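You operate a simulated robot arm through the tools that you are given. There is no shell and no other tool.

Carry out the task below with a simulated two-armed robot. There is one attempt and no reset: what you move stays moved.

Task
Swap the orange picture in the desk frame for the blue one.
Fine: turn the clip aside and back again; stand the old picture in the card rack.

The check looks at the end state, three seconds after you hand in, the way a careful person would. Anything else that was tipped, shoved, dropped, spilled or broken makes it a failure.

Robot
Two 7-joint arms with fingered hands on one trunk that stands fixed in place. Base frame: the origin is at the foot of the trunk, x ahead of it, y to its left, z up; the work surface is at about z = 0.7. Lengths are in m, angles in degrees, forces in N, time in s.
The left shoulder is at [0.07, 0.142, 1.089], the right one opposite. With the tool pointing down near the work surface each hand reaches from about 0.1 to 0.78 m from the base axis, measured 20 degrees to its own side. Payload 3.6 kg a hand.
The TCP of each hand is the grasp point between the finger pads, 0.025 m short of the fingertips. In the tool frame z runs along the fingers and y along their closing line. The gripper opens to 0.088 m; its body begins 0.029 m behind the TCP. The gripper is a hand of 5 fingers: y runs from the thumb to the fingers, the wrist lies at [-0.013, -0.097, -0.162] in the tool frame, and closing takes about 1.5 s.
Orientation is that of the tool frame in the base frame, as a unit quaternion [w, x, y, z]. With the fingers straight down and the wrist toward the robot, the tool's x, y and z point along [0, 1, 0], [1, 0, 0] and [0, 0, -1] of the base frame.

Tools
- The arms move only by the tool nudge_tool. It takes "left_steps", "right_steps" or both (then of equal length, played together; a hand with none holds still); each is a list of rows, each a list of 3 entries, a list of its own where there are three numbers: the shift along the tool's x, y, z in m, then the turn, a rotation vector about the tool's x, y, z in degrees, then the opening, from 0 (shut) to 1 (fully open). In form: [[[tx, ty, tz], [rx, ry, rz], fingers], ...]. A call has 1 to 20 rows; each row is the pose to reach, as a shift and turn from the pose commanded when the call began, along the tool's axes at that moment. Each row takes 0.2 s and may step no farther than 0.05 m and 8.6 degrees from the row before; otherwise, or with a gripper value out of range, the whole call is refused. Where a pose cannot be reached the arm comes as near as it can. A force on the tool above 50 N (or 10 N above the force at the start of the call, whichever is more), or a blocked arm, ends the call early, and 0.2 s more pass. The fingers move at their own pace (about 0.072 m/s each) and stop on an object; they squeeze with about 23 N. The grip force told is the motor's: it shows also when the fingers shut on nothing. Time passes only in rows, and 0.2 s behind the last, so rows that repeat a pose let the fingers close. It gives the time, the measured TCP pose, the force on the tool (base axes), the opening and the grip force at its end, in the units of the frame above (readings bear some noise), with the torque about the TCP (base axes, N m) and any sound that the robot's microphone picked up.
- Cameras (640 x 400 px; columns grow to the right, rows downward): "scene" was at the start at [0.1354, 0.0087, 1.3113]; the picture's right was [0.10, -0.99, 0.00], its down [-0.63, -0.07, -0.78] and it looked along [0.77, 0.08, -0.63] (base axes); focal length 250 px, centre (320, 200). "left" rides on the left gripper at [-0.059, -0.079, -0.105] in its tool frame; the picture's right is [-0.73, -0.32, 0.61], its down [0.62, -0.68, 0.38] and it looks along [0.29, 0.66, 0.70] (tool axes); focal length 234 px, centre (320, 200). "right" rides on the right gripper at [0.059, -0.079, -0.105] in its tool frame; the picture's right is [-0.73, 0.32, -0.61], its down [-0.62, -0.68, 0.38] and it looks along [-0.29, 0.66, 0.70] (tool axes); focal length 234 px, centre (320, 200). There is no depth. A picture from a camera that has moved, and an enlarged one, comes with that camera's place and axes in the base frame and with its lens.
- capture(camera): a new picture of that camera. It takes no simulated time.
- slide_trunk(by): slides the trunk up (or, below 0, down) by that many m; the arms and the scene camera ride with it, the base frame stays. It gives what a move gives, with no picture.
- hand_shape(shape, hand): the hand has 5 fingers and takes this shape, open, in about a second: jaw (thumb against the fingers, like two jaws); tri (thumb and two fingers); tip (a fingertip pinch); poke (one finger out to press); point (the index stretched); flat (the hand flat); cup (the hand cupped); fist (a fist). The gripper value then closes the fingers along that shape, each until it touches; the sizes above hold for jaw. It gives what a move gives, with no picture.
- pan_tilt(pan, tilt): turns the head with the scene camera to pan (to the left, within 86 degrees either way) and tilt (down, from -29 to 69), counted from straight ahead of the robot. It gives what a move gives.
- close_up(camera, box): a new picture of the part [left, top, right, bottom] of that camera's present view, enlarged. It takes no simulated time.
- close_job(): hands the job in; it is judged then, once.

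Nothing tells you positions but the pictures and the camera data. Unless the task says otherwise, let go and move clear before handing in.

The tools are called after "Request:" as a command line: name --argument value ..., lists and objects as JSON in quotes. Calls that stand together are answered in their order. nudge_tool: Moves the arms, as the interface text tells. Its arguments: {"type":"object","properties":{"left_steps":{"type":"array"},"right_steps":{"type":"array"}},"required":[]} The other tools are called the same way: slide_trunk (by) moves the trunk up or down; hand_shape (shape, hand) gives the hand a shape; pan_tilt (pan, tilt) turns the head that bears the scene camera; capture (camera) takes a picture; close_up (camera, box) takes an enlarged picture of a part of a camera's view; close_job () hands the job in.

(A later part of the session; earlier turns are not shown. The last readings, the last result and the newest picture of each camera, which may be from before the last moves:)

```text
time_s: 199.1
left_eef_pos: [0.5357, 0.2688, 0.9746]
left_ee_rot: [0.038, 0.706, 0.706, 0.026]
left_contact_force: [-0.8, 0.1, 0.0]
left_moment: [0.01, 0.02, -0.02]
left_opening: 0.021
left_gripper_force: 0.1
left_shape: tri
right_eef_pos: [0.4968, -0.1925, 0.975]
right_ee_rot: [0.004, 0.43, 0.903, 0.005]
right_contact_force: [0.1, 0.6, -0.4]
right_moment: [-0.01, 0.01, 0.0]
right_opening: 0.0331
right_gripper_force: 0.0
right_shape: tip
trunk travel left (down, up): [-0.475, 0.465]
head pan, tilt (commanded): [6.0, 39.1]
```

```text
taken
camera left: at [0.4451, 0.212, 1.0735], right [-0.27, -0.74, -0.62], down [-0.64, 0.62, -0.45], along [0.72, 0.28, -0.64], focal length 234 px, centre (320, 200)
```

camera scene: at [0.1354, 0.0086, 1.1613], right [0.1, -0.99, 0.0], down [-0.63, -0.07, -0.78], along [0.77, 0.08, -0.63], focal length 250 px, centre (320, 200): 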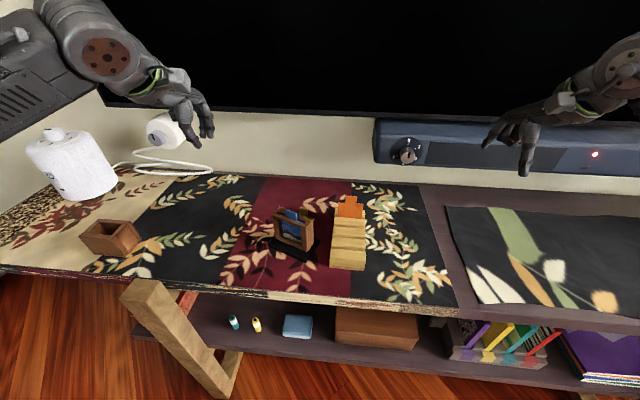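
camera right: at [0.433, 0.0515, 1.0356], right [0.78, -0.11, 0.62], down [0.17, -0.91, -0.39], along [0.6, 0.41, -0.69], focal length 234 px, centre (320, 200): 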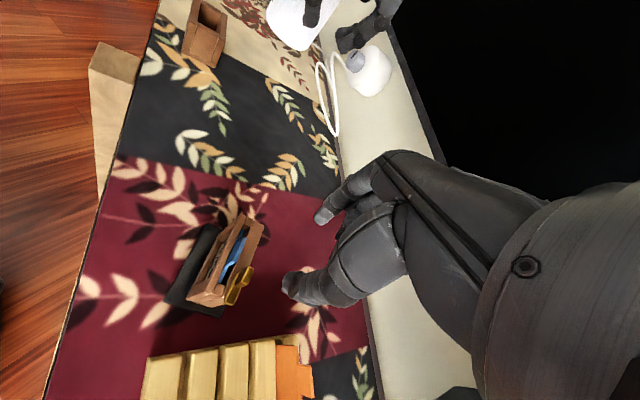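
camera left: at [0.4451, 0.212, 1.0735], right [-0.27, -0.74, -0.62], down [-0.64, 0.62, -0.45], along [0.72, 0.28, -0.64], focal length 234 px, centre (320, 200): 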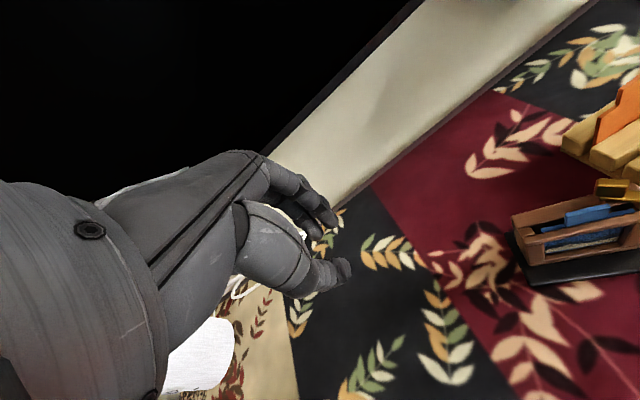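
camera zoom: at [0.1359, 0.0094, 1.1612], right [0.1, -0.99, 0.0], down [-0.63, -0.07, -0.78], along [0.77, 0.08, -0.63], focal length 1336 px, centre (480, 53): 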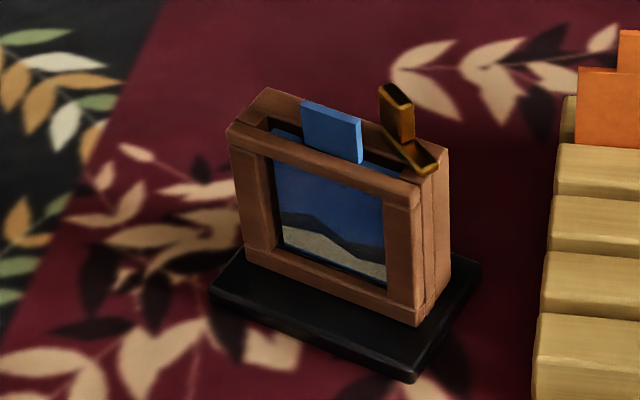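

On release the clip sprang partway round: its bar is now at about 46° in base terms, which the right hand can grip in perfect alignment. Going back over it at that yaw.

Request:
nudge_tool --right_steps '[[[0.03, 0.03, 0], [0, 0, -1], 0.5], [[0.06, 0.06, 0], [0, 0, -2], 0.5], [[0.09, 0.09, 0], [0, 0, -3], 0.5], [[0.12, 0.12, 0.005], [0, 0, -4], 0.5], [[0.15, 0.15, 0.015], [0, 0, -5.5], 0.5], [[0.175, 0.175, 0.03], [0, 0, -7.5], 0.5], [[0.1986, 0.1985, 0.05], [0, 0, -7.5], 0.5], [[0.1986, 0.1985, 0.05], [0, 0, -7.5], 0.5]]'

Request:
close_up --camera "right" --box '[205, 240, 275, 320]'

Request:
close_up --camera "scene" --box '[285, 198, 320, 226]'

```text
time_s: 200.8
left_eef_pos: [0.5336, 0.268, 0.9768]
left_ee_rot: [0.038, 0.706, 0.706, 0.027]
left_contact_force: [-0.3, -0.6, 0.1]
left_moment: [-0.01, -0.03, 0.0]
left_opening: 0.0208
left_gripper_force: 0.0
left_shape: tri
right_eef_pos: [0.5242, 0.0855, 0.9268]
right_ee_rot: [0.003, 0.371, 0.928, 0.006]
right_contact_force: [-0.2, -0.5, -0.7]
right_moment: [0.0, 0.0, 0.0]
right_opening: 0.0435
right_gripper_force: 0.0
right_shape: tip
trunk travel left (down, up): [-0.475, 0.465]
head pan, tilt (commanded): [6.0, 39.1]
```

```text
5.00 times, centred on (240, 280) of right
camera zoom: at [0.426, 0.0677, 1.0304], right [0.74, -0.27, 0.61], down [-0.01, -0.92, -0.39], along [0.67, 0.28, -0.69], focal length 1171 px, centre (720, -200)
```

zoom: 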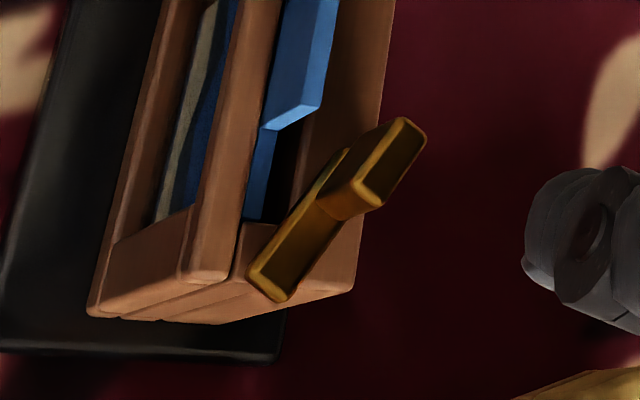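

```text
14.29 times, centred on (302, 212) of scene
camera zoom: at [0.1352, 0.0081, 1.1613], right [0.1, -0.99, 0.0], down [-0.63, -0.07, -0.78], along [0.77, 0.08, -0.63], focal length 3577 px, centre (570, 29)
```

zoom: 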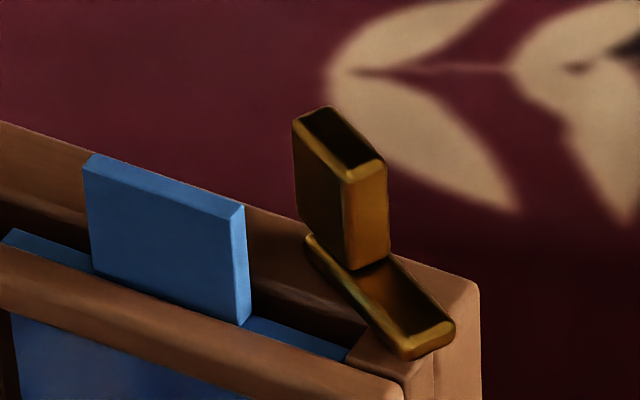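

Request:
nudge_tool --right_steps '[[[-0.0009, 0.0036, 0.03], [0, 0, -2], 0.5], [[-0.0009, 0.0036, 0.06], [0, 0, -2.5], 0.5], [[-0.0009, 0.0036, 0.08], [0, 0, -2.5], 0.5], [[-0.0009, 0.0036, 0.0995], [0, 0, -2.5], 0.5], [[-0.0009, 0.0036, 0.0995], [0, 0, -2.5], 0.5]]'

Request:
close_up --camera "right" --box '[220, 180, 340, 320]'

Request:
close_up --camera "scene" --box '[270, 185, 325, 240]'

```text
time_s: 202.1
left_eef_pos: [0.5337, 0.2688, 0.977]
left_ee_rot: [0.038, 0.706, 0.706, 0.026]
left_contact_force: [-0.2, -0.2, -0.2]
left_moment: [-0.01, -0.01, 0.03]
left_opening: 0.0208
left_gripper_force: 0.0
left_shape: tri
right_eef_pos: [0.5303, 0.0879, 0.8265]
right_ee_rot: [0.004, 0.351, 0.937, 0.005]
right_contact_force: [0.2, -0.5, -0.8]
right_moment: [0.0, -0.01, -0.01]
right_opening: 0.0438
right_gripper_force: 0.1
right_shape: tip
trunk travel left (down, up): [-0.475, 0.465]
head pan, tilt (commanded): [6.0, 39.1]
```

```text
2.86 times, centred on (280, 250) of right
camera zoom: at [0.4327, 0.0657, 0.9301], right [0.75, -0.24, 0.61], down [0.03, -0.92, -0.39], along [0.66, 0.31, -0.69], focal length 669 px, centre (434, 57)
```

zoom: 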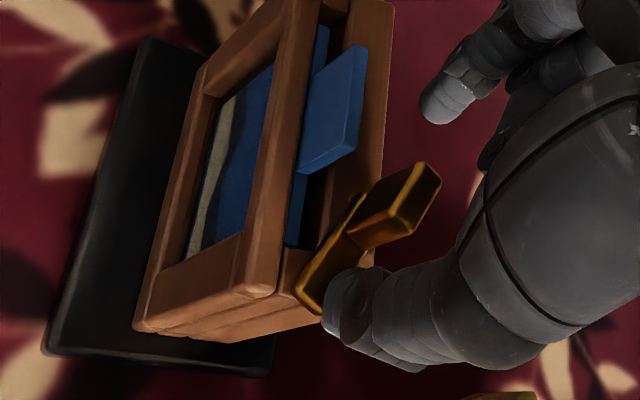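

```text
7.27 times, centred on (298, 212) of scene
camera zoom: at [0.1353, 0.0088, 1.1613], right [0.1, -0.99, 0.0], down [-0.63, -0.07, -0.78], along [0.77, 0.08, -0.63], focal length 1821 px, centre (484, 109)
```

zoom: 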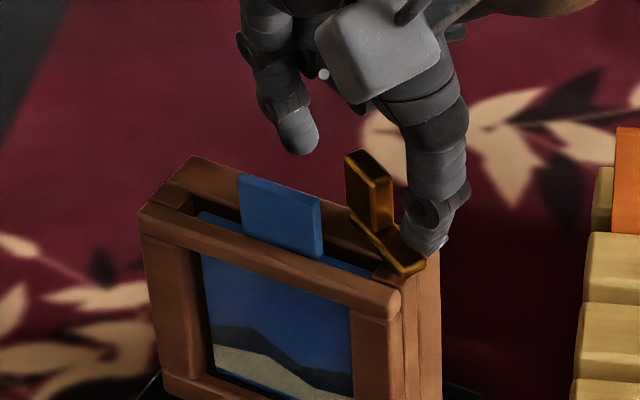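

Request:
nudge_tool --right_steps '[[[0, -0.0015, 0], [0, 0, 0], 0.5], [[0, -0.003, 0], [0, 0, 0], 0.4], [[0, -0.003, 0], [0, 0, 0], 0.25], [[0, -0.003, 0], [0, 0, 0], 0.1], [[0, -0.003, 0], [0, 0, 0], 0.0], [[0, -0.003, 0], [0, 0, 0], 0.0]]'

Request:
close_up --camera "right" --box '[220, 180, 340, 320]'

Request:
close_up --camera "scene" --box '[270, 185, 325, 240]'

```text
time_s: 203.4
left_eef_pos: [0.5334, 0.2687, 0.9766]
left_ee_rot: [0.038, 0.707, 0.706, 0.026]
left_contact_force: [0.5, 0.2, 0.7]
left_moment: [-0.01, -0.02, 0.0]
left_opening: 0.0209
left_gripper_force: 0.2
left_shape: tri
right_eef_pos: [0.528, 0.085, 0.8275]
right_ee_rot: [0.004, 0.351, 0.937, 0.005]
right_contact_force: [-0.5, -1.6, 0.3]
right_moment: [-0.02, 0.0, 0.0]
right_opening: 0.0096
right_gripper_force: 22.9
right_shape: tip
trunk travel left (down, up): [-0.475, 0.465]
head pan, tilt (commanded): [6.0, 39.1]
```

```text
2.86 times, centred on (280, 250) of right
camera zoom: at [0.4302, 0.0628, 0.931], right [0.75, -0.24, 0.61], down [0.03, -0.92, -0.39], along [0.66, 0.31, -0.69], focal length 669 px, centre (434, 57)
```

zoom: 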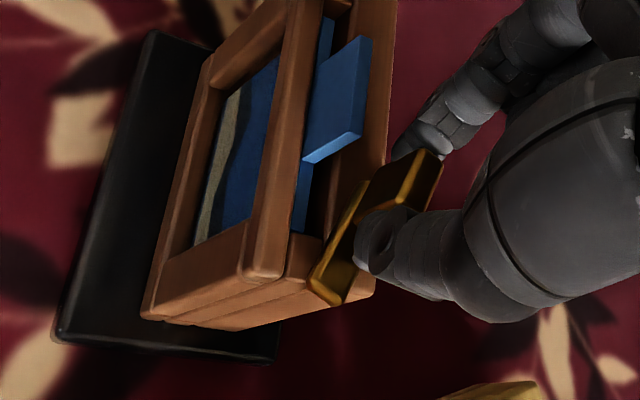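

```text
7.27 times, centred on (298, 212) of scene
camera zoom: at [0.1353, 0.0086, 1.1612], right [0.1, -0.99, 0.0], down [-0.63, -0.07, -0.78], along [0.77, 0.08, -0.63], focal length 1821 px, centre (484, 109)
```

zoom: 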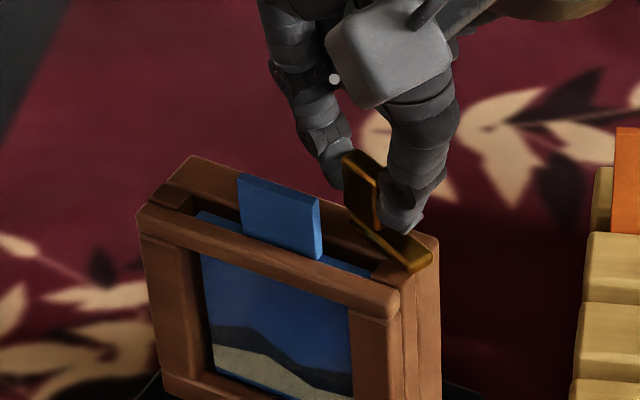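

Pinched with good alignment. Turning clockwise 15° and checking that the clip follows.

Request:
nudge_tool --right_steps '[[[-0.0004, 0, 0], [0, 0, 5], 0], [[-0.0008, -0.0001, 0], [0, 0, 10], 0], [[-0.0012, -0.0002, 0], [0, 0, 15], 0], [[-0.0012, -0.0002, 0], [0, 0, 15], 0]]'

Request:
close_up --camera "right" --box '[220, 180, 340, 320]'

Request:
close_up --camera "scene" --box '[270, 185, 325, 240]'

```text
time_s: 204.4
left_eef_pos: [0.5341, 0.2691, 0.9763]
left_ee_rot: [0.038, 0.707, 0.706, 0.026]
left_contact_force: [0.2, 0.9, -0.7]
left_moment: [0.02, -0.01, 0.02]
left_opening: 0.021
left_gripper_force: 0.1
left_shape: tri
right_eef_pos: [0.529, 0.0846, 0.8275]
right_ee_rot: [0.003, 0.47, 0.883, 0.004]
right_contact_force: [-0.5, 0.2, 0.0]
right_moment: [0.04, -0.01, -0.04]
right_opening: 0.0097
right_gripper_force: 22.9
right_shape: tip
trunk travel left (down, up): [-0.475, 0.465]
head pan, tilt (commanded): [6.0, 39.1]
```

```text
2.86 times, centred on (280, 250) of right
camera zoom: at [0.4292, 0.0886, 0.9312], right [0.67, -0.43, 0.61], down [-0.21, -0.9, -0.39], along [0.71, 0.13, -0.69], focal length 669 px, centre (434, 57)
```

zoom: 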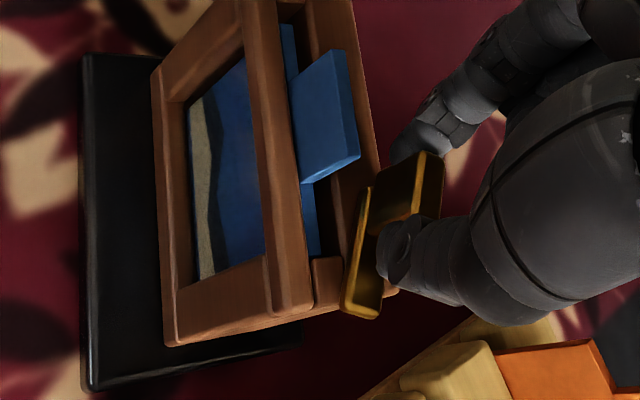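

```text
7.27 times, centred on (298, 212) of scene
camera zoom: at [0.1359, 0.009, 1.1612], right [0.1, -0.99, 0.0], down [-0.63, -0.07, -0.78], along [0.77, 0.08, -0.63], focal length 1821 px, centre (484, 109)
```

zoom: 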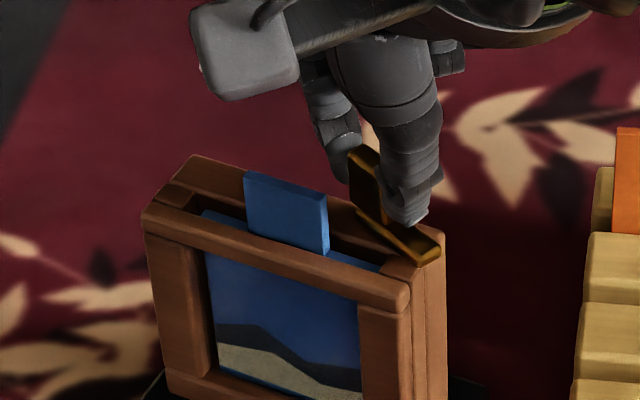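

The clip seems to lag behind my fingers. I'll hold this pose for a second and see whether it creeps round.

Request:
nudge_tool --right_steps '[[[0, 0, 0], [0, 0, 0], 0], [[0, 0, 0], [0, 0, 0], 0], [[0, 0, 0], [0, 0, 0], 0], [[0, 0, 0], [0, 0, 0], 0], [[0, 0, 0], [0, 0, 0], 0]]'

Request:
close_up --camera "scene" --box '[270, 185, 325, 240]'

Request:
close_up --camera "scene" --box '[255, 190, 325, 265]'

Request:
close_up --camera "right" --box '[190, 160, 340, 320]'

```text
time_s: 205.7
left_eef_pos: [0.5354, 0.2695, 0.9755]
left_ee_rot: [0.038, 0.706, 0.706, 0.026]
left_contact_force: [-0.9, -0.3, -0.3]
left_moment: [0.0, 0.01, -0.03]
left_opening: 0.0206
left_gripper_force: 0.0
left_shape: tri
right_eef_pos: [0.5287, 0.0838, 0.8271]
right_ee_rot: [0.003, 0.469, 0.883, 0.005]
right_contact_force: [-0.1, 1.3, 0.6]
right_moment: [0.05, -0.01, -0.01]
right_opening: 0.0093
right_gripper_force: 23.3
right_shape: tip
trunk travel left (down, up): [-0.475, 0.465]
head pan, tilt (commanded): [6.0, 39.1]
```

```text
7.27 times, centred on (298, 212) of scene
camera zoom: at [0.1359, 0.009, 1.1612], right [0.1, -0.99, 0.0], down [-0.63, -0.07, -0.78], along [0.77, 0.08, -0.63], focal length 1821 px, centre (484, 109)
```

zoom: 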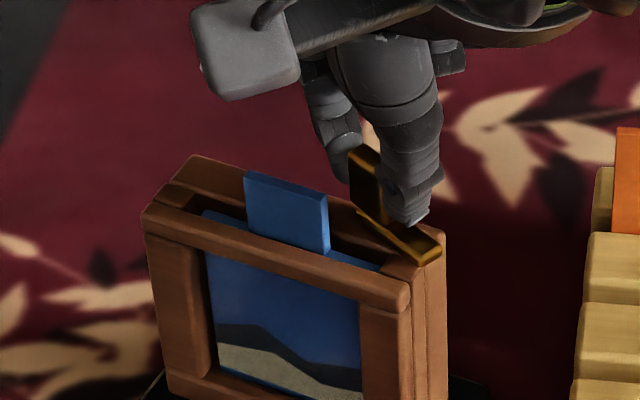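

```text
5.33 times, centred on (290, 228) of scene
camera zoom: at [0.1359, 0.009, 1.1612], right [0.1, -0.99, 0.0], down [-0.63, -0.07, -0.78], along [0.77, 0.08, -0.63], focal length 1336 px, centre (480, 53)
```

zoom: 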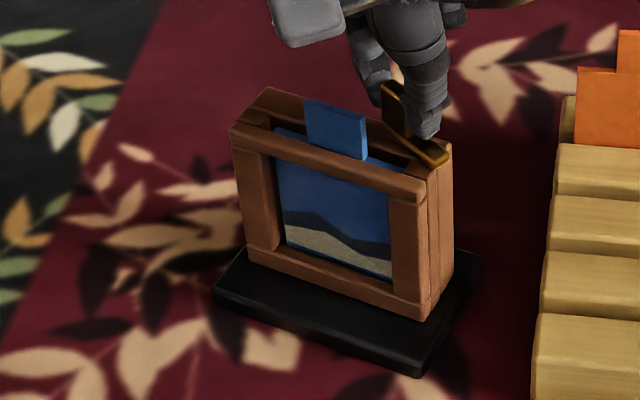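

```text
2.50 times, centred on (265, 240) of right
camera zoom: at [0.4293, 0.0884, 0.9312], right [0.67, -0.43, 0.61], down [-0.21, -0.9, -0.39], along [0.71, 0.13, -0.69], focal length 585 px, centre (458, 100)
```

zoom: 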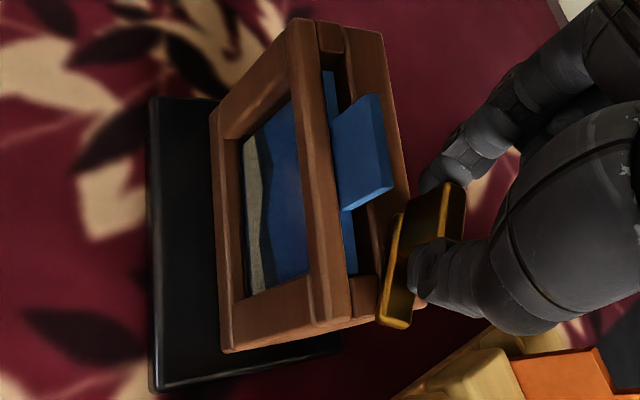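

Request:
close_up --camera "scene" --box '[262, 215, 322, 270]'

Request:
close_up --camera "right" --box '[220, 180, 340, 320]'

```text
7.27 times, centred on (292, 242) of scene
camera zoom: at [0.1359, 0.009, 1.1612], right [0.1, -0.99, 0.0], down [-0.63, -0.07, -0.78], along [0.77, 0.08, -0.63], focal length 1821 px, centre (524, -109)
```

zoom: 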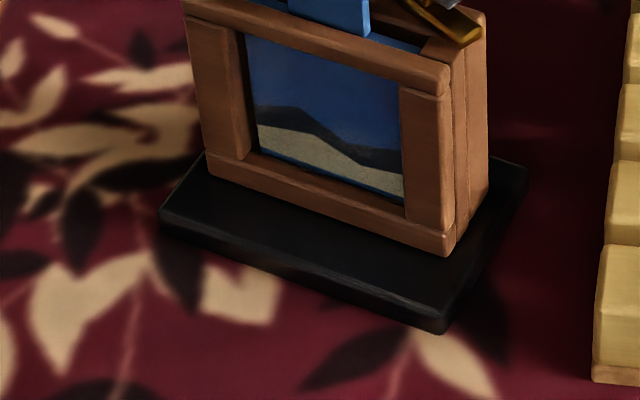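

```text
2.86 times, centred on (280, 250) of right
camera zoom: at [0.4293, 0.0884, 0.9312], right [0.67, -0.43, 0.61], down [-0.21, -0.9, -0.39], along [0.71, 0.13, -0.69], focal length 669 px, centre (434, 57)
```

zoom: 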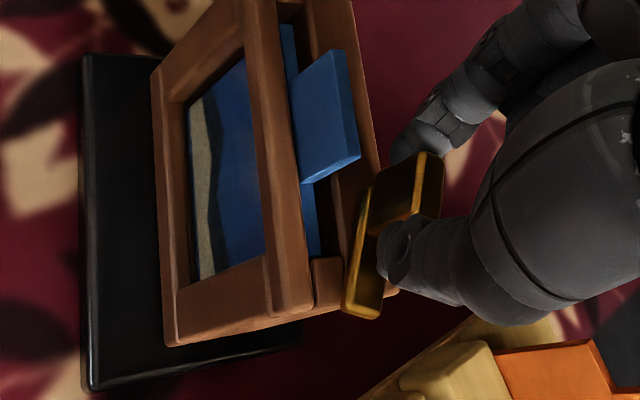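

The pinch was about 2–3 mm off the handle's axis, so the fingers slid onto its faces instead of turning it. I'll release gently and see where the clip rests.

Request:
nudge_tool --right_steps '[[[0, 0, 0], [0, 0, 0], 0.15], [[0, 0, 0], [0, 0, 0], 0.3], [[0, 0, 0], [0, 0, 0], 0.45], [[0, 0, 0], [0, 0, 0], 0.45], [[0, 0, -0.02], [0, 0, 0], 0.45], [[0, 0, -0.05], [0, 0, 0], 0.45], [[0, 0, -0.08], [0, 0, 0], 0.45], [[0, 0, -0.1], [0, 0, 0], 0.45], [[0, 0, -0.1], [0, 0, 0], 0.45]]'

Request:
close_up --camera "right" --box '[190, 210, 290, 320]'

Request:
close_up --camera "scene" --box '[258, 195, 322, 265]'

Request:
close_up --camera "scene" --box '[285, 196, 320, 226]'

```text
time_s: 207.7
left_eef_pos: [0.5349, 0.2683, 0.9761]
left_ee_rot: [0.039, 0.707, 0.706, 0.026]
left_contact_force: [-0.3, -0.1, 0.0]
left_moment: [0.01, -0.04, 0.03]
left_opening: 0.0211
left_gripper_force: 0.0
left_shape: tri
right_eef_pos: [0.529, 0.0851, 0.9286]
right_ee_rot: [0.004, 0.47, 0.883, 0.006]
right_contact_force: [-0.6, 0.0, -0.1]
right_moment: [-0.01, 0.02, 0.03]
right_opening: 0.0393
right_gripper_force: 0.0
right_shape: tip
trunk travel left (down, up): [-0.475, 0.465]
head pan, tilt (commanded): [6.0, 39.1]
```

```text
3.64 times, centred on (240, 265) of right
camera zoom: at [0.4282, 0.0889, 1.0315], right [0.67, -0.43, 0.61], down [-0.21, -0.9, -0.39], along [0.71, 0.13, -0.69], focal length 852 px, centre (611, -36)
```

zoom: 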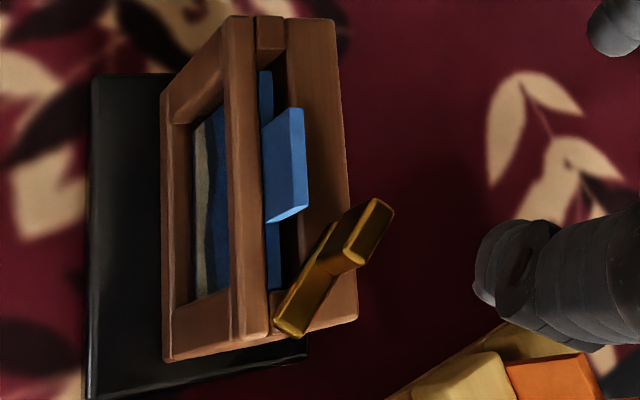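

```text
5.71 times, centred on (290, 230) of scene
camera zoom: at [0.1356, 0.0087, 1.1612], right [0.1, -0.99, 0.0], down [-0.63, -0.07, -0.78], along [0.77, 0.08, -0.63], focal length 1431 px, centre (491, 29)
```

zoom: 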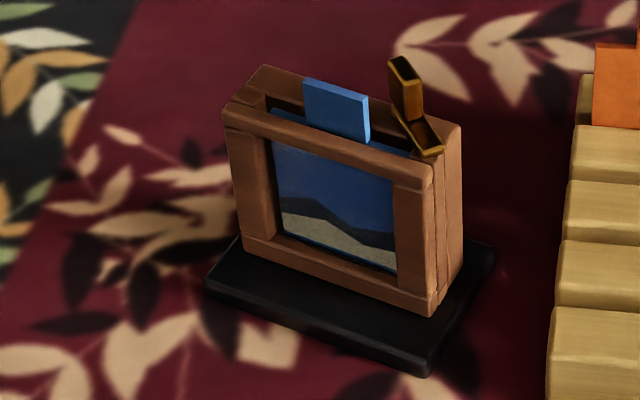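

```text
13.33 times, centred on (302, 211) of scene
camera zoom: at [0.1356, 0.0087, 1.1612], right [0.1, -0.99, 0.0], down [-0.63, -0.07, -0.78], along [0.77, 0.08, -0.63], focal length 3339 px, centre (553, 53)
```

zoom: 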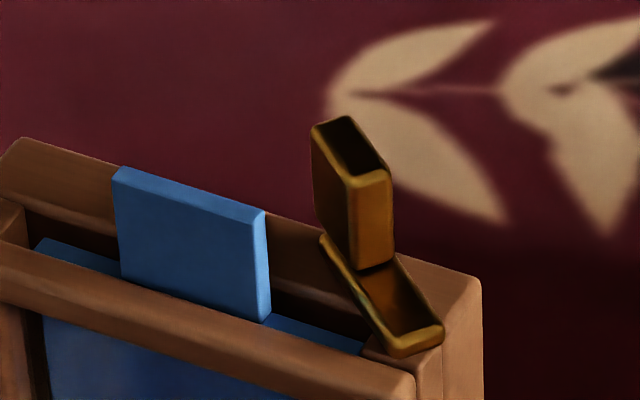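

After releasing, the clip's bar reads 34°, exactly my tool yaw. So it did follow, and the clip is now only about 50° aside. I'll re-pinch here and turn another 30° the same way.

Request:
nudge_tool --right_steps '[[[-0.0009, 0.0003, 0.03], [0, 0, 0], 0.5], [[-0.0009, 0.0003, 0.06], [0, 0, 0], 0.5], [[-0.0009, 0.0003, 0.085], [0, 0, 0], 0.5], [[-0.0009, 0.0003, 0.1012], [0, 0, 0], 0.5], [[-0.0009, 0.0003, 0.1012], [0, 0, 0], 0.5]]'

Request:
close_up --camera "right" --box '[220, 180, 340, 320]'

Request:
close_up --camera "scene" --box '[270, 185, 325, 240]'

```text
time_s: 208.8
left_eef_pos: [0.5344, 0.2691, 0.9764]
left_ee_rot: [0.038, 0.706, 0.707, 0.026]
left_contact_force: [-0.1, -0.1, 0.2]
left_moment: [0.01, 0.01, -0.03]
left_opening: 0.021
left_gripper_force: 0.0
left_shape: tri
right_eef_pos: [0.53, 0.0862, 0.8263]
right_ee_rot: [0.004, 0.47, 0.883, 0.006]
right_contact_force: [-0.3, -0.2, -0.6]
right_moment: [-0.01, -0.04, 0.02]
right_opening: 0.0433
right_gripper_force: 0.1
right_shape: tip
trunk travel left (down, up): [-0.475, 0.465]
head pan, tilt (commanded): [6.0, 39.1]
```

```text
2.86 times, centred on (280, 250) of right
camera zoom: at [0.4296, 0.0893, 0.9302], right [0.67, -0.43, 0.61], down [-0.21, -0.9, -0.39], along [0.72, 0.13, -0.69], focal length 669 px, centre (434, 57)
```

zoom: 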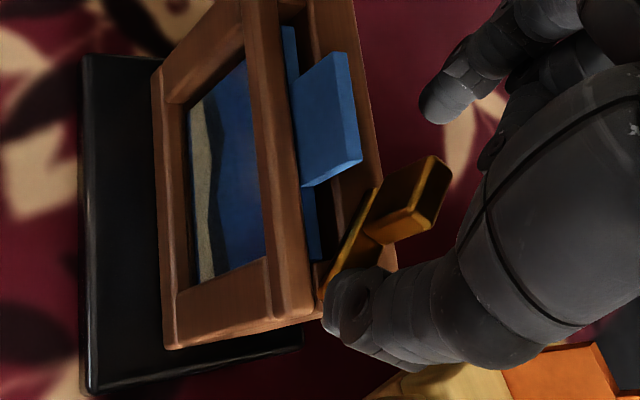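

```text
7.27 times, centred on (298, 212) of scene
camera zoom: at [0.1354, 0.0088, 1.1613], right [0.1, -0.99, 0.0], down [-0.63, -0.07, -0.78], along [0.77, 0.08, -0.63], focal length 1821 px, centre (484, 109)
```

zoom: 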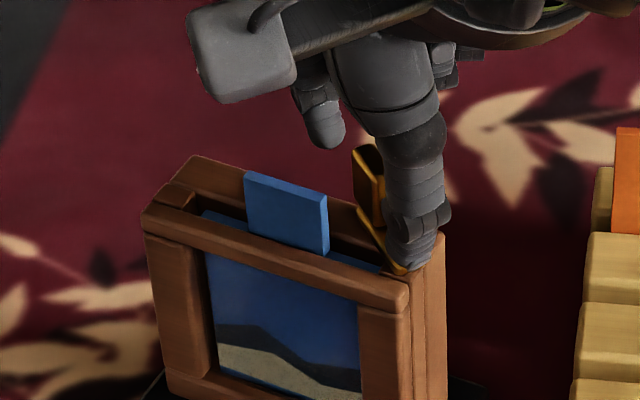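

Request:
nudge_tool --right_steps '[[[0, 0, 0], [0, 0, 0], 0.35], [[0, 0, 0], [0, 0, 0], 0.2], [[0, 0, 0], [0, 0, 0], 0.05], [[0, 0, 0], [0, 0, 0], 0.0], [[0, 0, 0], [0, 0, 0], 0.0]]'

Request:
close_up --camera "right" --box '[220, 180, 340, 320]'

Request:
nudge_tool --right_steps '[[[-0.0004, 0, 0], [0, 0, 5], 0], [[-0.0008, -0.0001, 0], [0, 0, 10], 0], [[-0.0012, -0.0002, 0], [0, 0, 15], 0], [[-0.0015, -0.0003, 0], [0, 0, 20], 0], [[-0.0019, -0.0004, 0], [0, 0, 25], 0], [[-0.0019, -0.0004, 0], [0, 0, 25], 0]]'

Request:
close_up --camera "right" --box '[220, 180, 340, 320]'

Request:
close_up --camera "scene" --box '[258, 185, 328, 265]'

```text
time_s: 210.1
left_eef_pos: [0.5341, 0.2684, 0.9762]
left_ee_rot: [0.038, 0.707, 0.706, 0.026]
left_contact_force: [-0.3, 0.0, -0.3]
left_moment: [0.0, 0.0, -0.04]
left_opening: 0.0208
left_gripper_force: 0.2
left_shape: tri
right_eef_pos: [0.5289, 0.086, 0.8273]
right_ee_rot: [0.004, 0.469, 0.883, 0.006]
right_contact_force: [-1.8, -1.1, 0.6]
right_moment: [-0.01, 0.03, 0.01]
right_opening: 0.0062
right_gripper_force: 22.9
right_shape: tip
trunk travel left (down, up): [-0.475, 0.465]
head pan, tilt (commanded): [6.0, 39.1]
```

```text
2.86 times, centred on (280, 250) of right
camera zoom: at [0.4293, 0.089, 0.9306], right [0.67, -0.43, 0.61], down [-0.21, -0.9, -0.39], along [0.72, 0.13, -0.69], focal length 669 px, centre (434, 57)
```

zoom: 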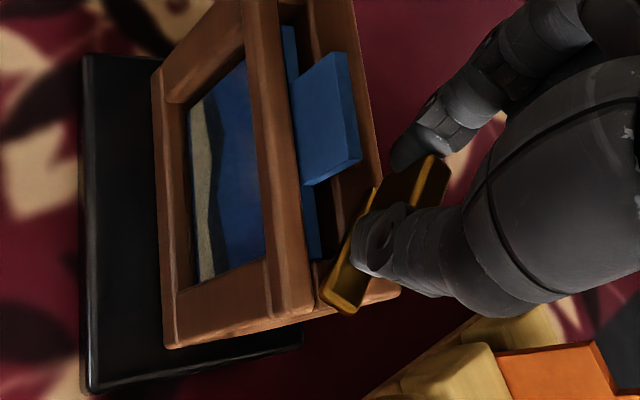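

```text
time_s: 211.4
left_eef_pos: [0.534, 0.2689, 0.9753]
left_ee_rot: [0.039, 0.707, 0.706, 0.026]
left_contact_force: [-0.8, -0.1, 0.1]
left_moment: [0.0, -0.03, 0.0]
left_opening: 0.0211
left_gripper_force: 0.0
left_shape: tri
right_eef_pos: [0.5314, 0.0827, 0.8273]
right_ee_rot: [0.003, 0.65, 0.76, 0.006]
right_contact_force: [-0.9, 3.5, 2.5]
right_moment: [0.07, 0.04, 0.0]
right_opening: 0.0057
right_gripper_force: 22.6
right_shape: tip
trunk travel left (down, up): [-0.475, 0.465]
head pan, tilt (commanded): [6.0, 39.1]
```

```text
2.86 times, centred on (280, 250) of right
camera zoom: at [0.4415, 0.128, 0.9308], right [0.42, -0.67, 0.61], down [-0.57, -0.72, -0.39], along [0.7, -0.18, -0.69], focal length 669 px, centre (434, 57)
```

zoom: 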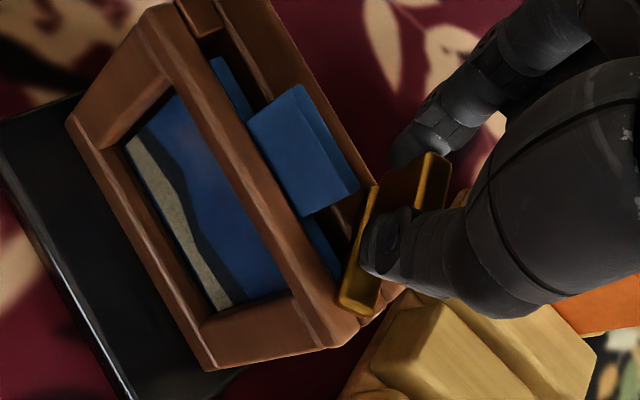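

```text
5.00 times, centred on (293, 225) of scene
camera zoom: at [0.135, 0.0093, 1.1613], right [0.1, -0.99, 0.0], down [-0.63, -0.07, -0.78], along [0.77, 0.08, -0.63], focal length 1252 px, centre (455, 75)
```

zoom: 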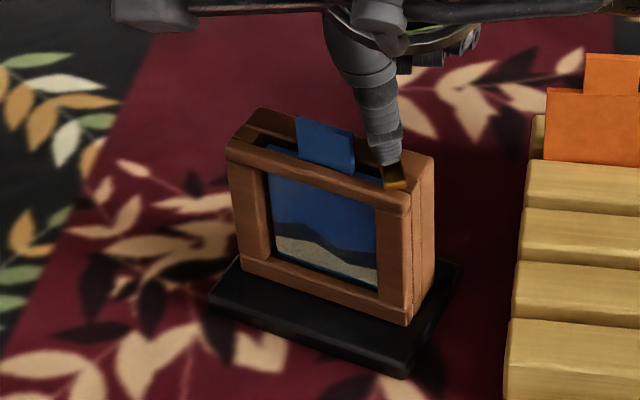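

It's turning properly now: the bar is swinging over the slot, with about 25° left. Continuing in small checked steps.

Request:
nudge_tool --right_steps '[[[-0.0003, 0, 0], [0, 0, 4], 0], [[-0.0006, 0, 0], [0, 0, 8], 0], [[-0.0006, 0, 0], [0, 0, 8], 0]]'

Request:
close_up --camera "scene" --box '[265, 190, 325, 250]'

Request:
close_up --camera "right" --box '[220, 180, 340, 320]'

```text
time_s: 212.2
left_eef_pos: [0.5333, 0.2689, 0.9753]
left_ee_rot: [0.038, 0.707, 0.706, 0.027]
left_contact_force: [-0.1, -1.3, 0.6]
left_moment: [0.01, -0.01, -0.01]
left_opening: 0.0211
left_gripper_force: 0.1
left_shape: tri
right_eef_pos: [0.5304, 0.0823, 0.827]
right_ee_rot: [0.002, 0.702, 0.712, 0.005]
right_contact_force: [-1.0, 4.1, 3.8]
right_moment: [0.09, 0.03, 0.0]
right_opening: 0.006
right_gripper_force: 23.2
right_shape: tip
trunk travel left (down, up): [-0.475, 0.465]
head pan, tilt (commanded): [6.0, 39.1]
```

```text
6.67 times, centred on (295, 220) of scene
camera zoom: at [0.1347, 0.0093, 1.1614], right [0.1, -0.99, 0.0], down [-0.63, -0.07, -0.78], along [0.77, 0.08, -0.63], focal length 1669 px, centre (487, 67)
```

zoom: 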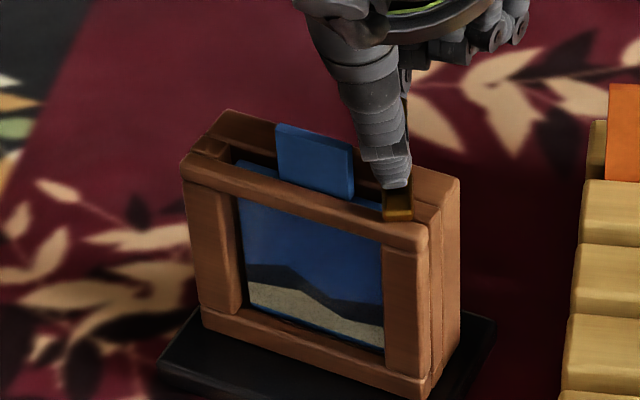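

```text
2.86 times, centred on (280, 250) of right
camera zoom: at [0.4487, 0.1389, 0.9307], right [0.33, -0.72, 0.61], down [-0.67, -0.63, -0.4], along [0.67, -0.28, -0.69], focal length 669 px, centre (434, 57)
```

zoom: 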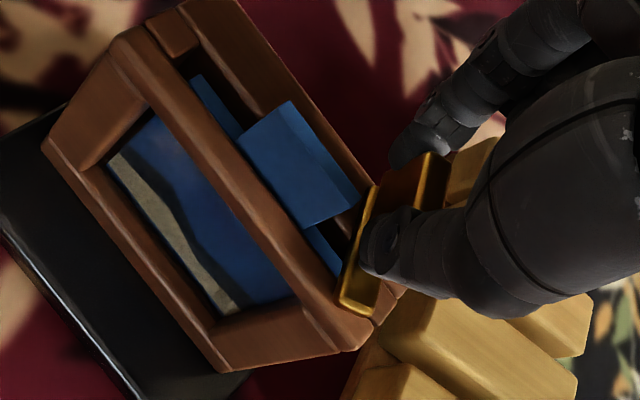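

Request:
nudge_tool --right_steps '[[[-0.0004, 0, 0], [0, 0, 5], 0], [[-0.0004, 0, 0], [0, 0, 5], 0]]'

Request:
close_up --camera "scene" --box '[265, 190, 325, 250]'

```text
time_s: 212.8
left_eef_pos: [0.5338, 0.2692, 0.9778]
left_ee_rot: [0.04, 0.706, 0.707, 0.026]
left_contact_force: [-0.2, 0.6, 0.0]
left_moment: [0.0, -0.03, -0.01]
left_opening: 0.0208
left_gripper_force: 0.0
left_shape: tri
right_eef_pos: [0.5308, 0.0815, 0.8261]
right_ee_rot: [0.001, 0.732, 0.681, 0.007]
right_contact_force: [-1.2, 4.5, 5.2]
right_moment: [0.1, 0.02, 0.03]
right_opening: 0.0061
right_gripper_force: 23.0
right_shape: tip
trunk travel left (down, up): [-0.475, 0.465]
head pan, tilt (commanded): [6.0, 39.1]
```

```text
6.67 times, centred on (295, 220) of scene
camera zoom: at [0.1346, 0.0092, 1.1614], right [0.1, -0.99, 0.0], down [-0.63, -0.07, -0.78], along [0.77, 0.08, -0.63], focal length 1669 px, centre (487, 67)
```

zoom: 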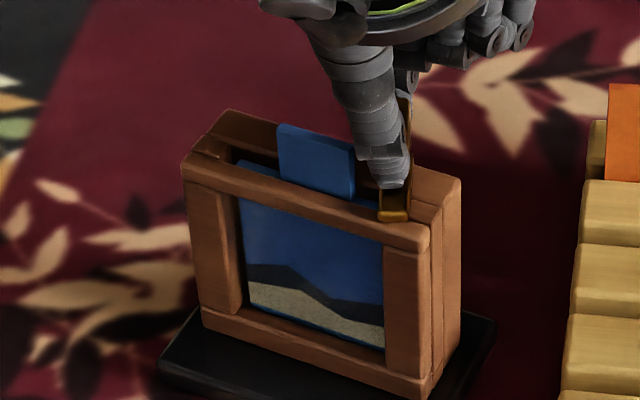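

Request:
nudge_tool --right_steps '[[[-0.0004, 0, -0.0005], [0, 0, 5], 0], [[-0.0004, 0, -0.0005], [0, 0, 5], 0]]'

Request:
close_up --camera "scene" --box '[265, 190, 325, 250]'

Request:
close_up --camera "right" --box '[220, 180, 340, 320]'

```text
time_s: 213.4
left_eef_pos: [0.5346, 0.2689, 0.9745]
left_ee_rot: [0.038, 0.707, 0.706, 0.026]
left_contact_force: [0.1, 0.1, -0.9]
left_moment: [-0.01, -0.02, -0.02]
left_opening: 0.0209
left_gripper_force: 0.0
left_shape: tri
right_eef_pos: [0.5304, 0.0795, 0.8275]
right_ee_rot: [0.001, 0.761, 0.648, 0.006]
right_contact_force: [-1.5, 2.4, 0.9]
right_moment: [0.12, 0.02, 0.03]
right_opening: 0.0059
right_gripper_force: 23.5
right_shape: tip
trunk travel left (down, up): [-0.475, 0.465]
head pan, tilt (commanded): [6.0, 39.1]
```

```text
6.67 times, centred on (295, 220) of scene
camera zoom: at [0.1352, 0.009, 1.1612], right [0.1, -0.99, 0.0], down [-0.63, -0.07, -0.78], along [0.77, 0.08, -0.63], focal length 1669 px, centre (487, 67)
```

zoom: 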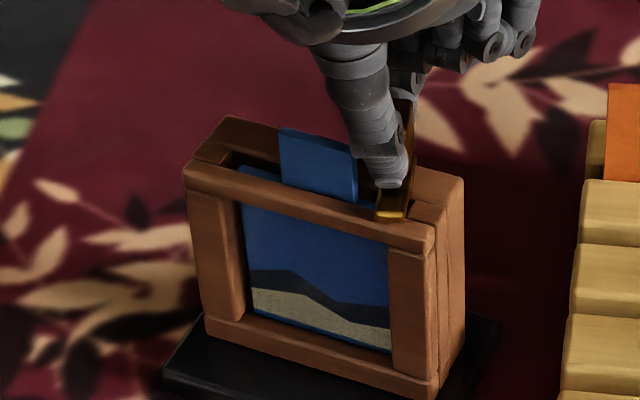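

```text
2.86 times, centred on (280, 250) of right
camera zoom: at [0.4601, 0.1503, 0.9311], right [0.2, -0.77, 0.61], down [-0.77, -0.51, -0.4], along [0.61, -0.39, -0.69], focal length 669 px, centre (434, 57)
```

zoom: 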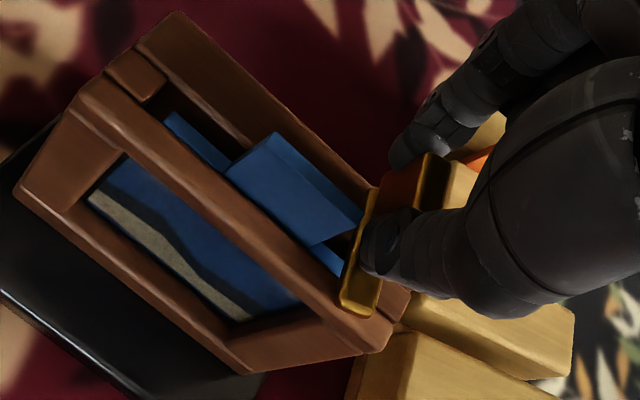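

Request:
nudge_tool --right_steps '[[[-0.0004, 0, 0], [0, 0, 5], 0], [[-0.0004, 0, 0], [0, 0, 5], 0]]'

Request:
close_up --camera "scene" --box '[265, 190, 325, 250]'

Request:
close_up --camera "right" --box '[220, 180, 340, 320]'

```text
time_s: 214.1
left_eef_pos: [0.5351, 0.2678, 0.9756]
left_ee_rot: [0.038, 0.707, 0.706, 0.026]
left_contact_force: [0.1, -0.3, 0.6]
left_moment: [-0.02, 0.02, 0.01]
left_opening: 0.0209
left_gripper_force: 0.0
left_shape: tri
right_eef_pos: [0.5305, 0.0809, 0.8264]
right_ee_rot: [0.002, 0.789, 0.614, 0.006]
right_contact_force: [-0.9, 1.3, 0.4]
right_moment: [0.09, -0.02, -0.03]
right_opening: 0.006
right_gripper_force: 23.1
right_shape: tip
trunk travel left (down, up): [-0.475, 0.465]
head pan, tilt (commanded): [6.0, 39.1]
```

```text
6.67 times, centred on (295, 220) of scene
camera zoom: at [0.1354, 0.009, 1.1612], right [0.1, -0.99, 0.0], down [-0.63, -0.07, -0.78], along [0.77, 0.08, -0.63], focal length 1669 px, centre (487, 67)
```

zoom: 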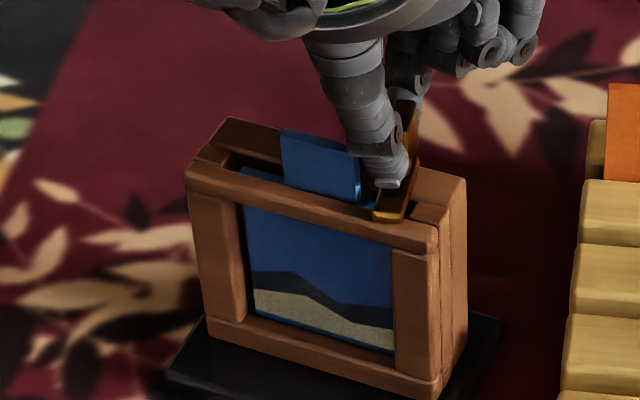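

```text
2.86 times, centred on (280, 250) of right
camera zoom: at [0.4665, 0.1555, 0.9314], right [0.13, -0.79, 0.6], down [-0.81, -0.44, -0.4], along [0.57, -0.44, -0.69], focal length 669 px, centre (434, 57)
```

zoom: 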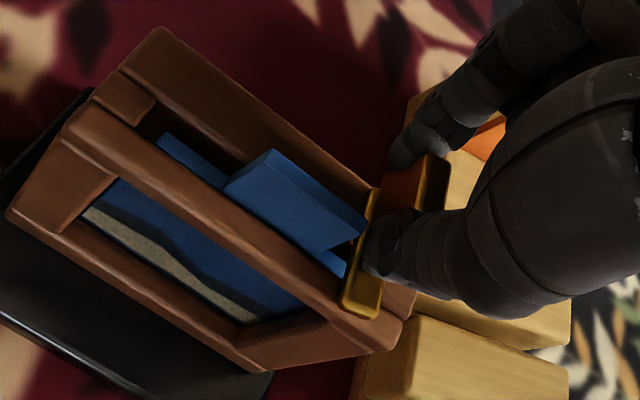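

The clip is back across the slot at about 0° relative to the frame. Releasing gently and rising.

Request:
nudge_tool --right_steps '[[[0, 0, 0], [0, 0, 0], 0.12], [[0, 0, 0], [0, 0, 0], 0.24], [[0, 0, 0], [0, 0, 0], 0.36], [[0, 0, 0], [0, 0, 0], 0.48], [[0, 0, 0], [0, 0, 0], 0.48], [[0, 0, -0.02], [0, 0, 0], 0.48], [[0, 0, -0.05], [0, 0, 0], 0.48], [[0, 0, -0.09], [0, 0, 0], 0.48], [[0, 0, -0.12], [0, 0, 0], 0.48], [[0, 0, -0.12], [0, 0, 0], 0.48]]'

Request:
close_up --camera "scene" --box '[258, 195, 322, 265]'

Request:
close_up --camera "scene" --box '[275, 196, 320, 230]'

Request:
capture --camera "right"

```text
time_s: 216.2
left_eef_pos: [0.5351, 0.2681, 0.9752]
left_ee_rot: [0.038, 0.706, 0.706, 0.026]
left_contact_force: [-0.2, -0.4, 0.4]
left_moment: [0.01, 0.03, 0.02]
left_opening: 0.021
left_gripper_force: 0.1
left_shape: tri
right_eef_pos: [0.5301, 0.0788, 0.9483]
right_ee_rot: [0.002, 0.788, 0.616, 0.006]
right_contact_force: [0.0, -0.1, 0.7]
right_moment: [0.02, -0.04, 0.01]
right_opening: 0.0419
right_gripper_force: 0.0
right_shape: tip
trunk travel left (down, up): [-0.475, 0.465]
head pan, tilt (commanded): [6.0, 39.1]
```

```text
5.71 times, centred on (290, 230) of scene
camera zoom: at [0.1357, 0.0087, 1.1612], right [0.1, -0.99, 0.0], down [-0.63, -0.07, -0.78], along [0.77, 0.08, -0.63], focal length 1431 px, centre (491, 29)
```

zoom: 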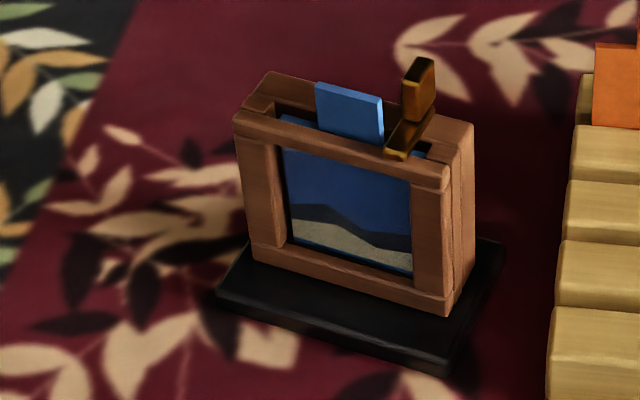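

```text
11.76 times, centred on (298, 213) of scene
camera zoom: at [0.1357, 0.0087, 1.1612], right [0.1, -0.99, 0.0], down [-0.63, -0.07, -0.78], along [0.77, 0.08, -0.63], focal length 2946 px, centre (585, 47)
```

zoom: 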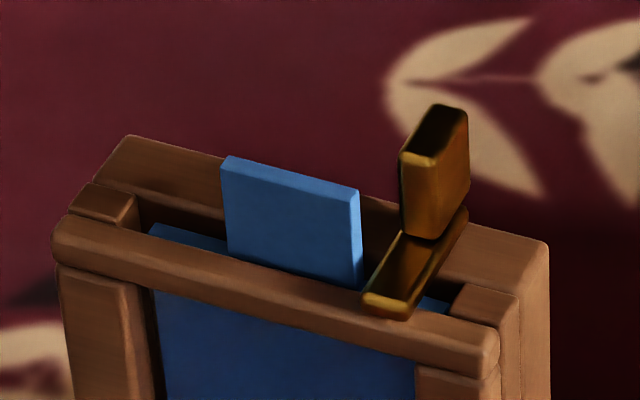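

```text
taken
camera right: at [0.4657, 0.1539, 1.0524], right [0.13, -0.79, 0.6], down [-0.81, -0.44, -0.4], along [0.58, -0.44, -0.69], focal length 234 px, centre (320, 200)
```

right: 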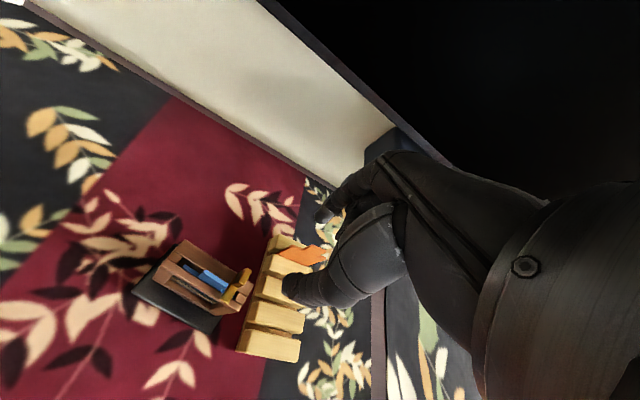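

The clip is across the slot again, holding the blue picture. What remains is to put the frame back where it stood. I'll send the right hand away and bring the left over the frame's left stile.

Request:
nudge_tool --right_steps '[[[-0.02, 0, -0.02], [0, 0, -3], 0.48], [[-0.06, 0.001, -0.03], [0, 0, -7], 0.48], [[-0.1, 0.003, -0.04], [0, 0, -11], 0.48], [[-0.14, 0.005, -0.05], [0, 0, -15], 0.48], [[-0.18, 0.007, -0.05], [0, 0, -19], 0.48], [[-0.22, 0.009, -0.05], [0, 0, -23], 0.48], [[-0.255, 0.01, -0.05], [0, 0, -27], 0.48], [[-0.286, 0.0105, -0.05], [0, 0, -30], 0.48], [[-0.286, 0.0105, -0.05], [0, 0, -30], 0.48], [[-0.286, 0.0105, -0.05], [0, 0, -30], 0.48]]' --left_steps '[[[0, 0, 0], [0, 0, 0], 0.75], [[0, 0, 0], [0, 0, 0], 0.75], [[0, 0, 0], [1, 0.2, 1], 0.75], [[0, 0, 0], [2, 0.4, 3], 0.75], [[-0.026, 0.001, 0.01], [3, 0.6, 5], 0.75], [[-0.052, 0.002, 0.02], [4, 0.8, 8], 0.75], [[-0.078, 0.003, 0.04], [5, 1, 11], 0.75], [[-0.104, 0.003, 0.06], [5.2, 1, 13.3], 0.75], [[-0.1305, 0.0034, 0.0783], [5.2, 1, 13.3], 0.75], [[-0.1305, 0.0034, 0.0783], [5.2, 1, 13.3], 0.75]]'

Request:
close_up --camera "left" --box '[280, 180, 480, 330]'

Request:
close_up --camera "scene" --box '[250, 160, 330, 265]'

```text
time_s: 218.4
left_eef_pos: [0.5452, 0.1351, 0.9004]
left_ee_rot: [-0.003, 0.785, 0.619, 0.004]
left_contact_force: [0.8, 0.6, -0.1]
left_moment: [0.0, -0.03, 0.03]
left_opening: 0.0658
left_gripper_force: 0.0
left_shape: tri
right_eef_pos: [0.4714, -0.1997, 0.9941]
right_ee_rot: [0.003, 0.601, 0.799, 0.006]
right_contact_force: [0.0, -0.9, 0.4]
right_moment: [0.04, -0.01, 0.01]
right_opening: 0.0418
right_gripper_force: 0.1
right_shape: tip
trunk travel left (down, up): [-0.475, 0.465]
head pan, tilt (commanded): [6.0, 39.1]
```

```text
2.67 times, centred on (380, 255) of left
camera zoom: at [0.4526, 0.0946, 1.0038], right [-0.48, -0.63, -0.62], down [-0.52, 0.77, -0.38], along [0.71, 0.14, -0.69], focal length 624 px, centre (160, 53)
```

zoom: 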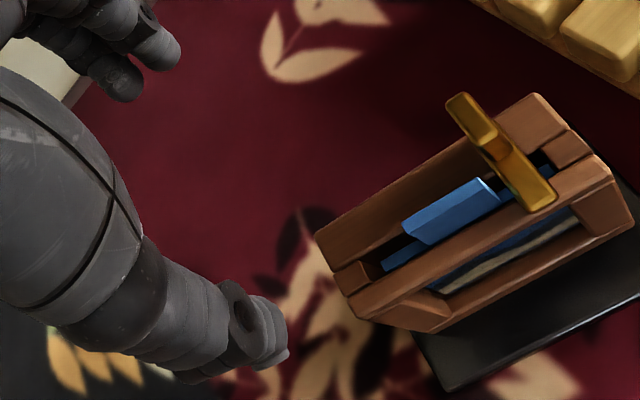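

```text
3.81 times, centred on (290, 212) of scene
camera zoom: at [0.135, 0.0087, 1.1613], right [0.1, -0.99, 0.0], down [-0.63, -0.07, -0.78], along [0.77, 0.08, -0.63], focal length 954 px, centre (434, 152)
```

zoom: 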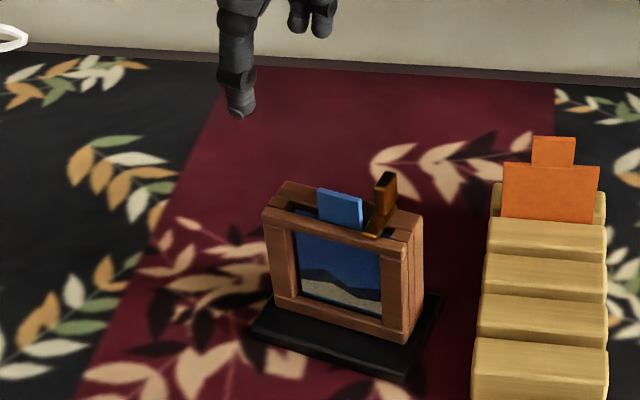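

Request:
nudge_tool --left_steps '[[[0.0015, -0.0016, 0.03], [0, 0, 0], 0.75], [[0.0015, -0.0016, 0.06], [0, 0, 0], 0.75], [[0.0015, -0.0016, 0.085], [0, 0, 0], 0.75], [[0.0015, -0.0016, 0.1], [0, 0, 0], 0.75], [[0.0015, -0.0016, 0.108], [0, 0, 0], 0.75], [[0.0015, -0.0016, 0.108], [0, 0, 0], 0.75]]'

Request:
close_up --camera "left" --box '[270, 150, 470, 320]'

Request:
close_up --camera "scene" --box '[250, 170, 330, 265]'

```text
time_s: 219.8
left_eef_pos: [0.5449, 0.1368, 0.7926]
left_ee_rot: [-0.004, 0.784, 0.62, 0.005]
left_contact_force: [0.3, -0.3, -1.0]
left_moment: [-0.04, -0.02, -0.03]
left_opening: 0.0658
left_gripper_force: 0.0
left_shape: tri
right_eef_pos: [0.4703, -0.1996, 0.9946]
right_ee_rot: [0.003, 0.602, 0.798, 0.006]
right_contact_force: [0.0, -0.6, 0.3]
right_moment: [0.04, -0.02, -0.01]
right_opening: 0.0418
right_gripper_force: 0.1
right_shape: tip
trunk travel left (down, up): [-0.475, 0.465]
head pan, tilt (commanded): [6.0, 39.1]
```

```text
2.35 times, centred on (370, 235) of left
camera zoom: at [0.4528, 0.0968, 0.896], right [-0.48, -0.62, -0.62], down [-0.52, 0.77, -0.38], along [0.71, 0.14, -0.69], focal length 551 px, centre (202, 118)
```

zoom: 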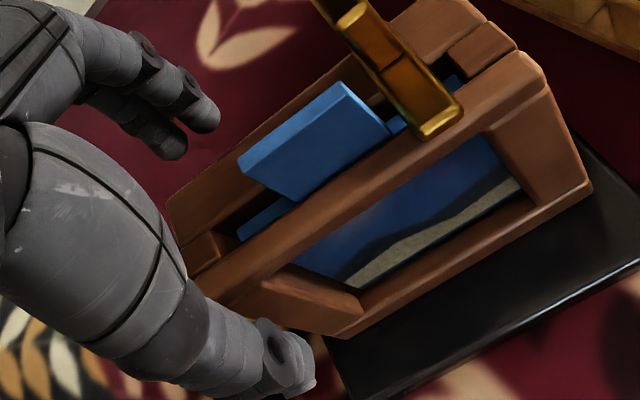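

```text
4.21 times, centred on (290, 218) of scene
camera zoom: at [0.1354, 0.0086, 1.1613], right [0.1, -0.99, 0.0], down [-0.63, -0.07, -0.78], along [0.77, 0.08, -0.63], focal length 1054 px, centre (446, 126)
```

zoom: 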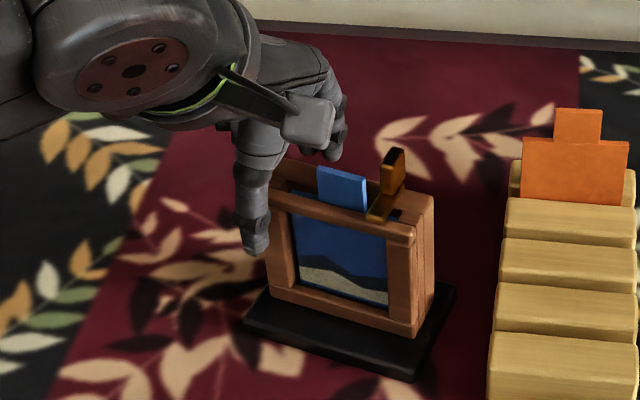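

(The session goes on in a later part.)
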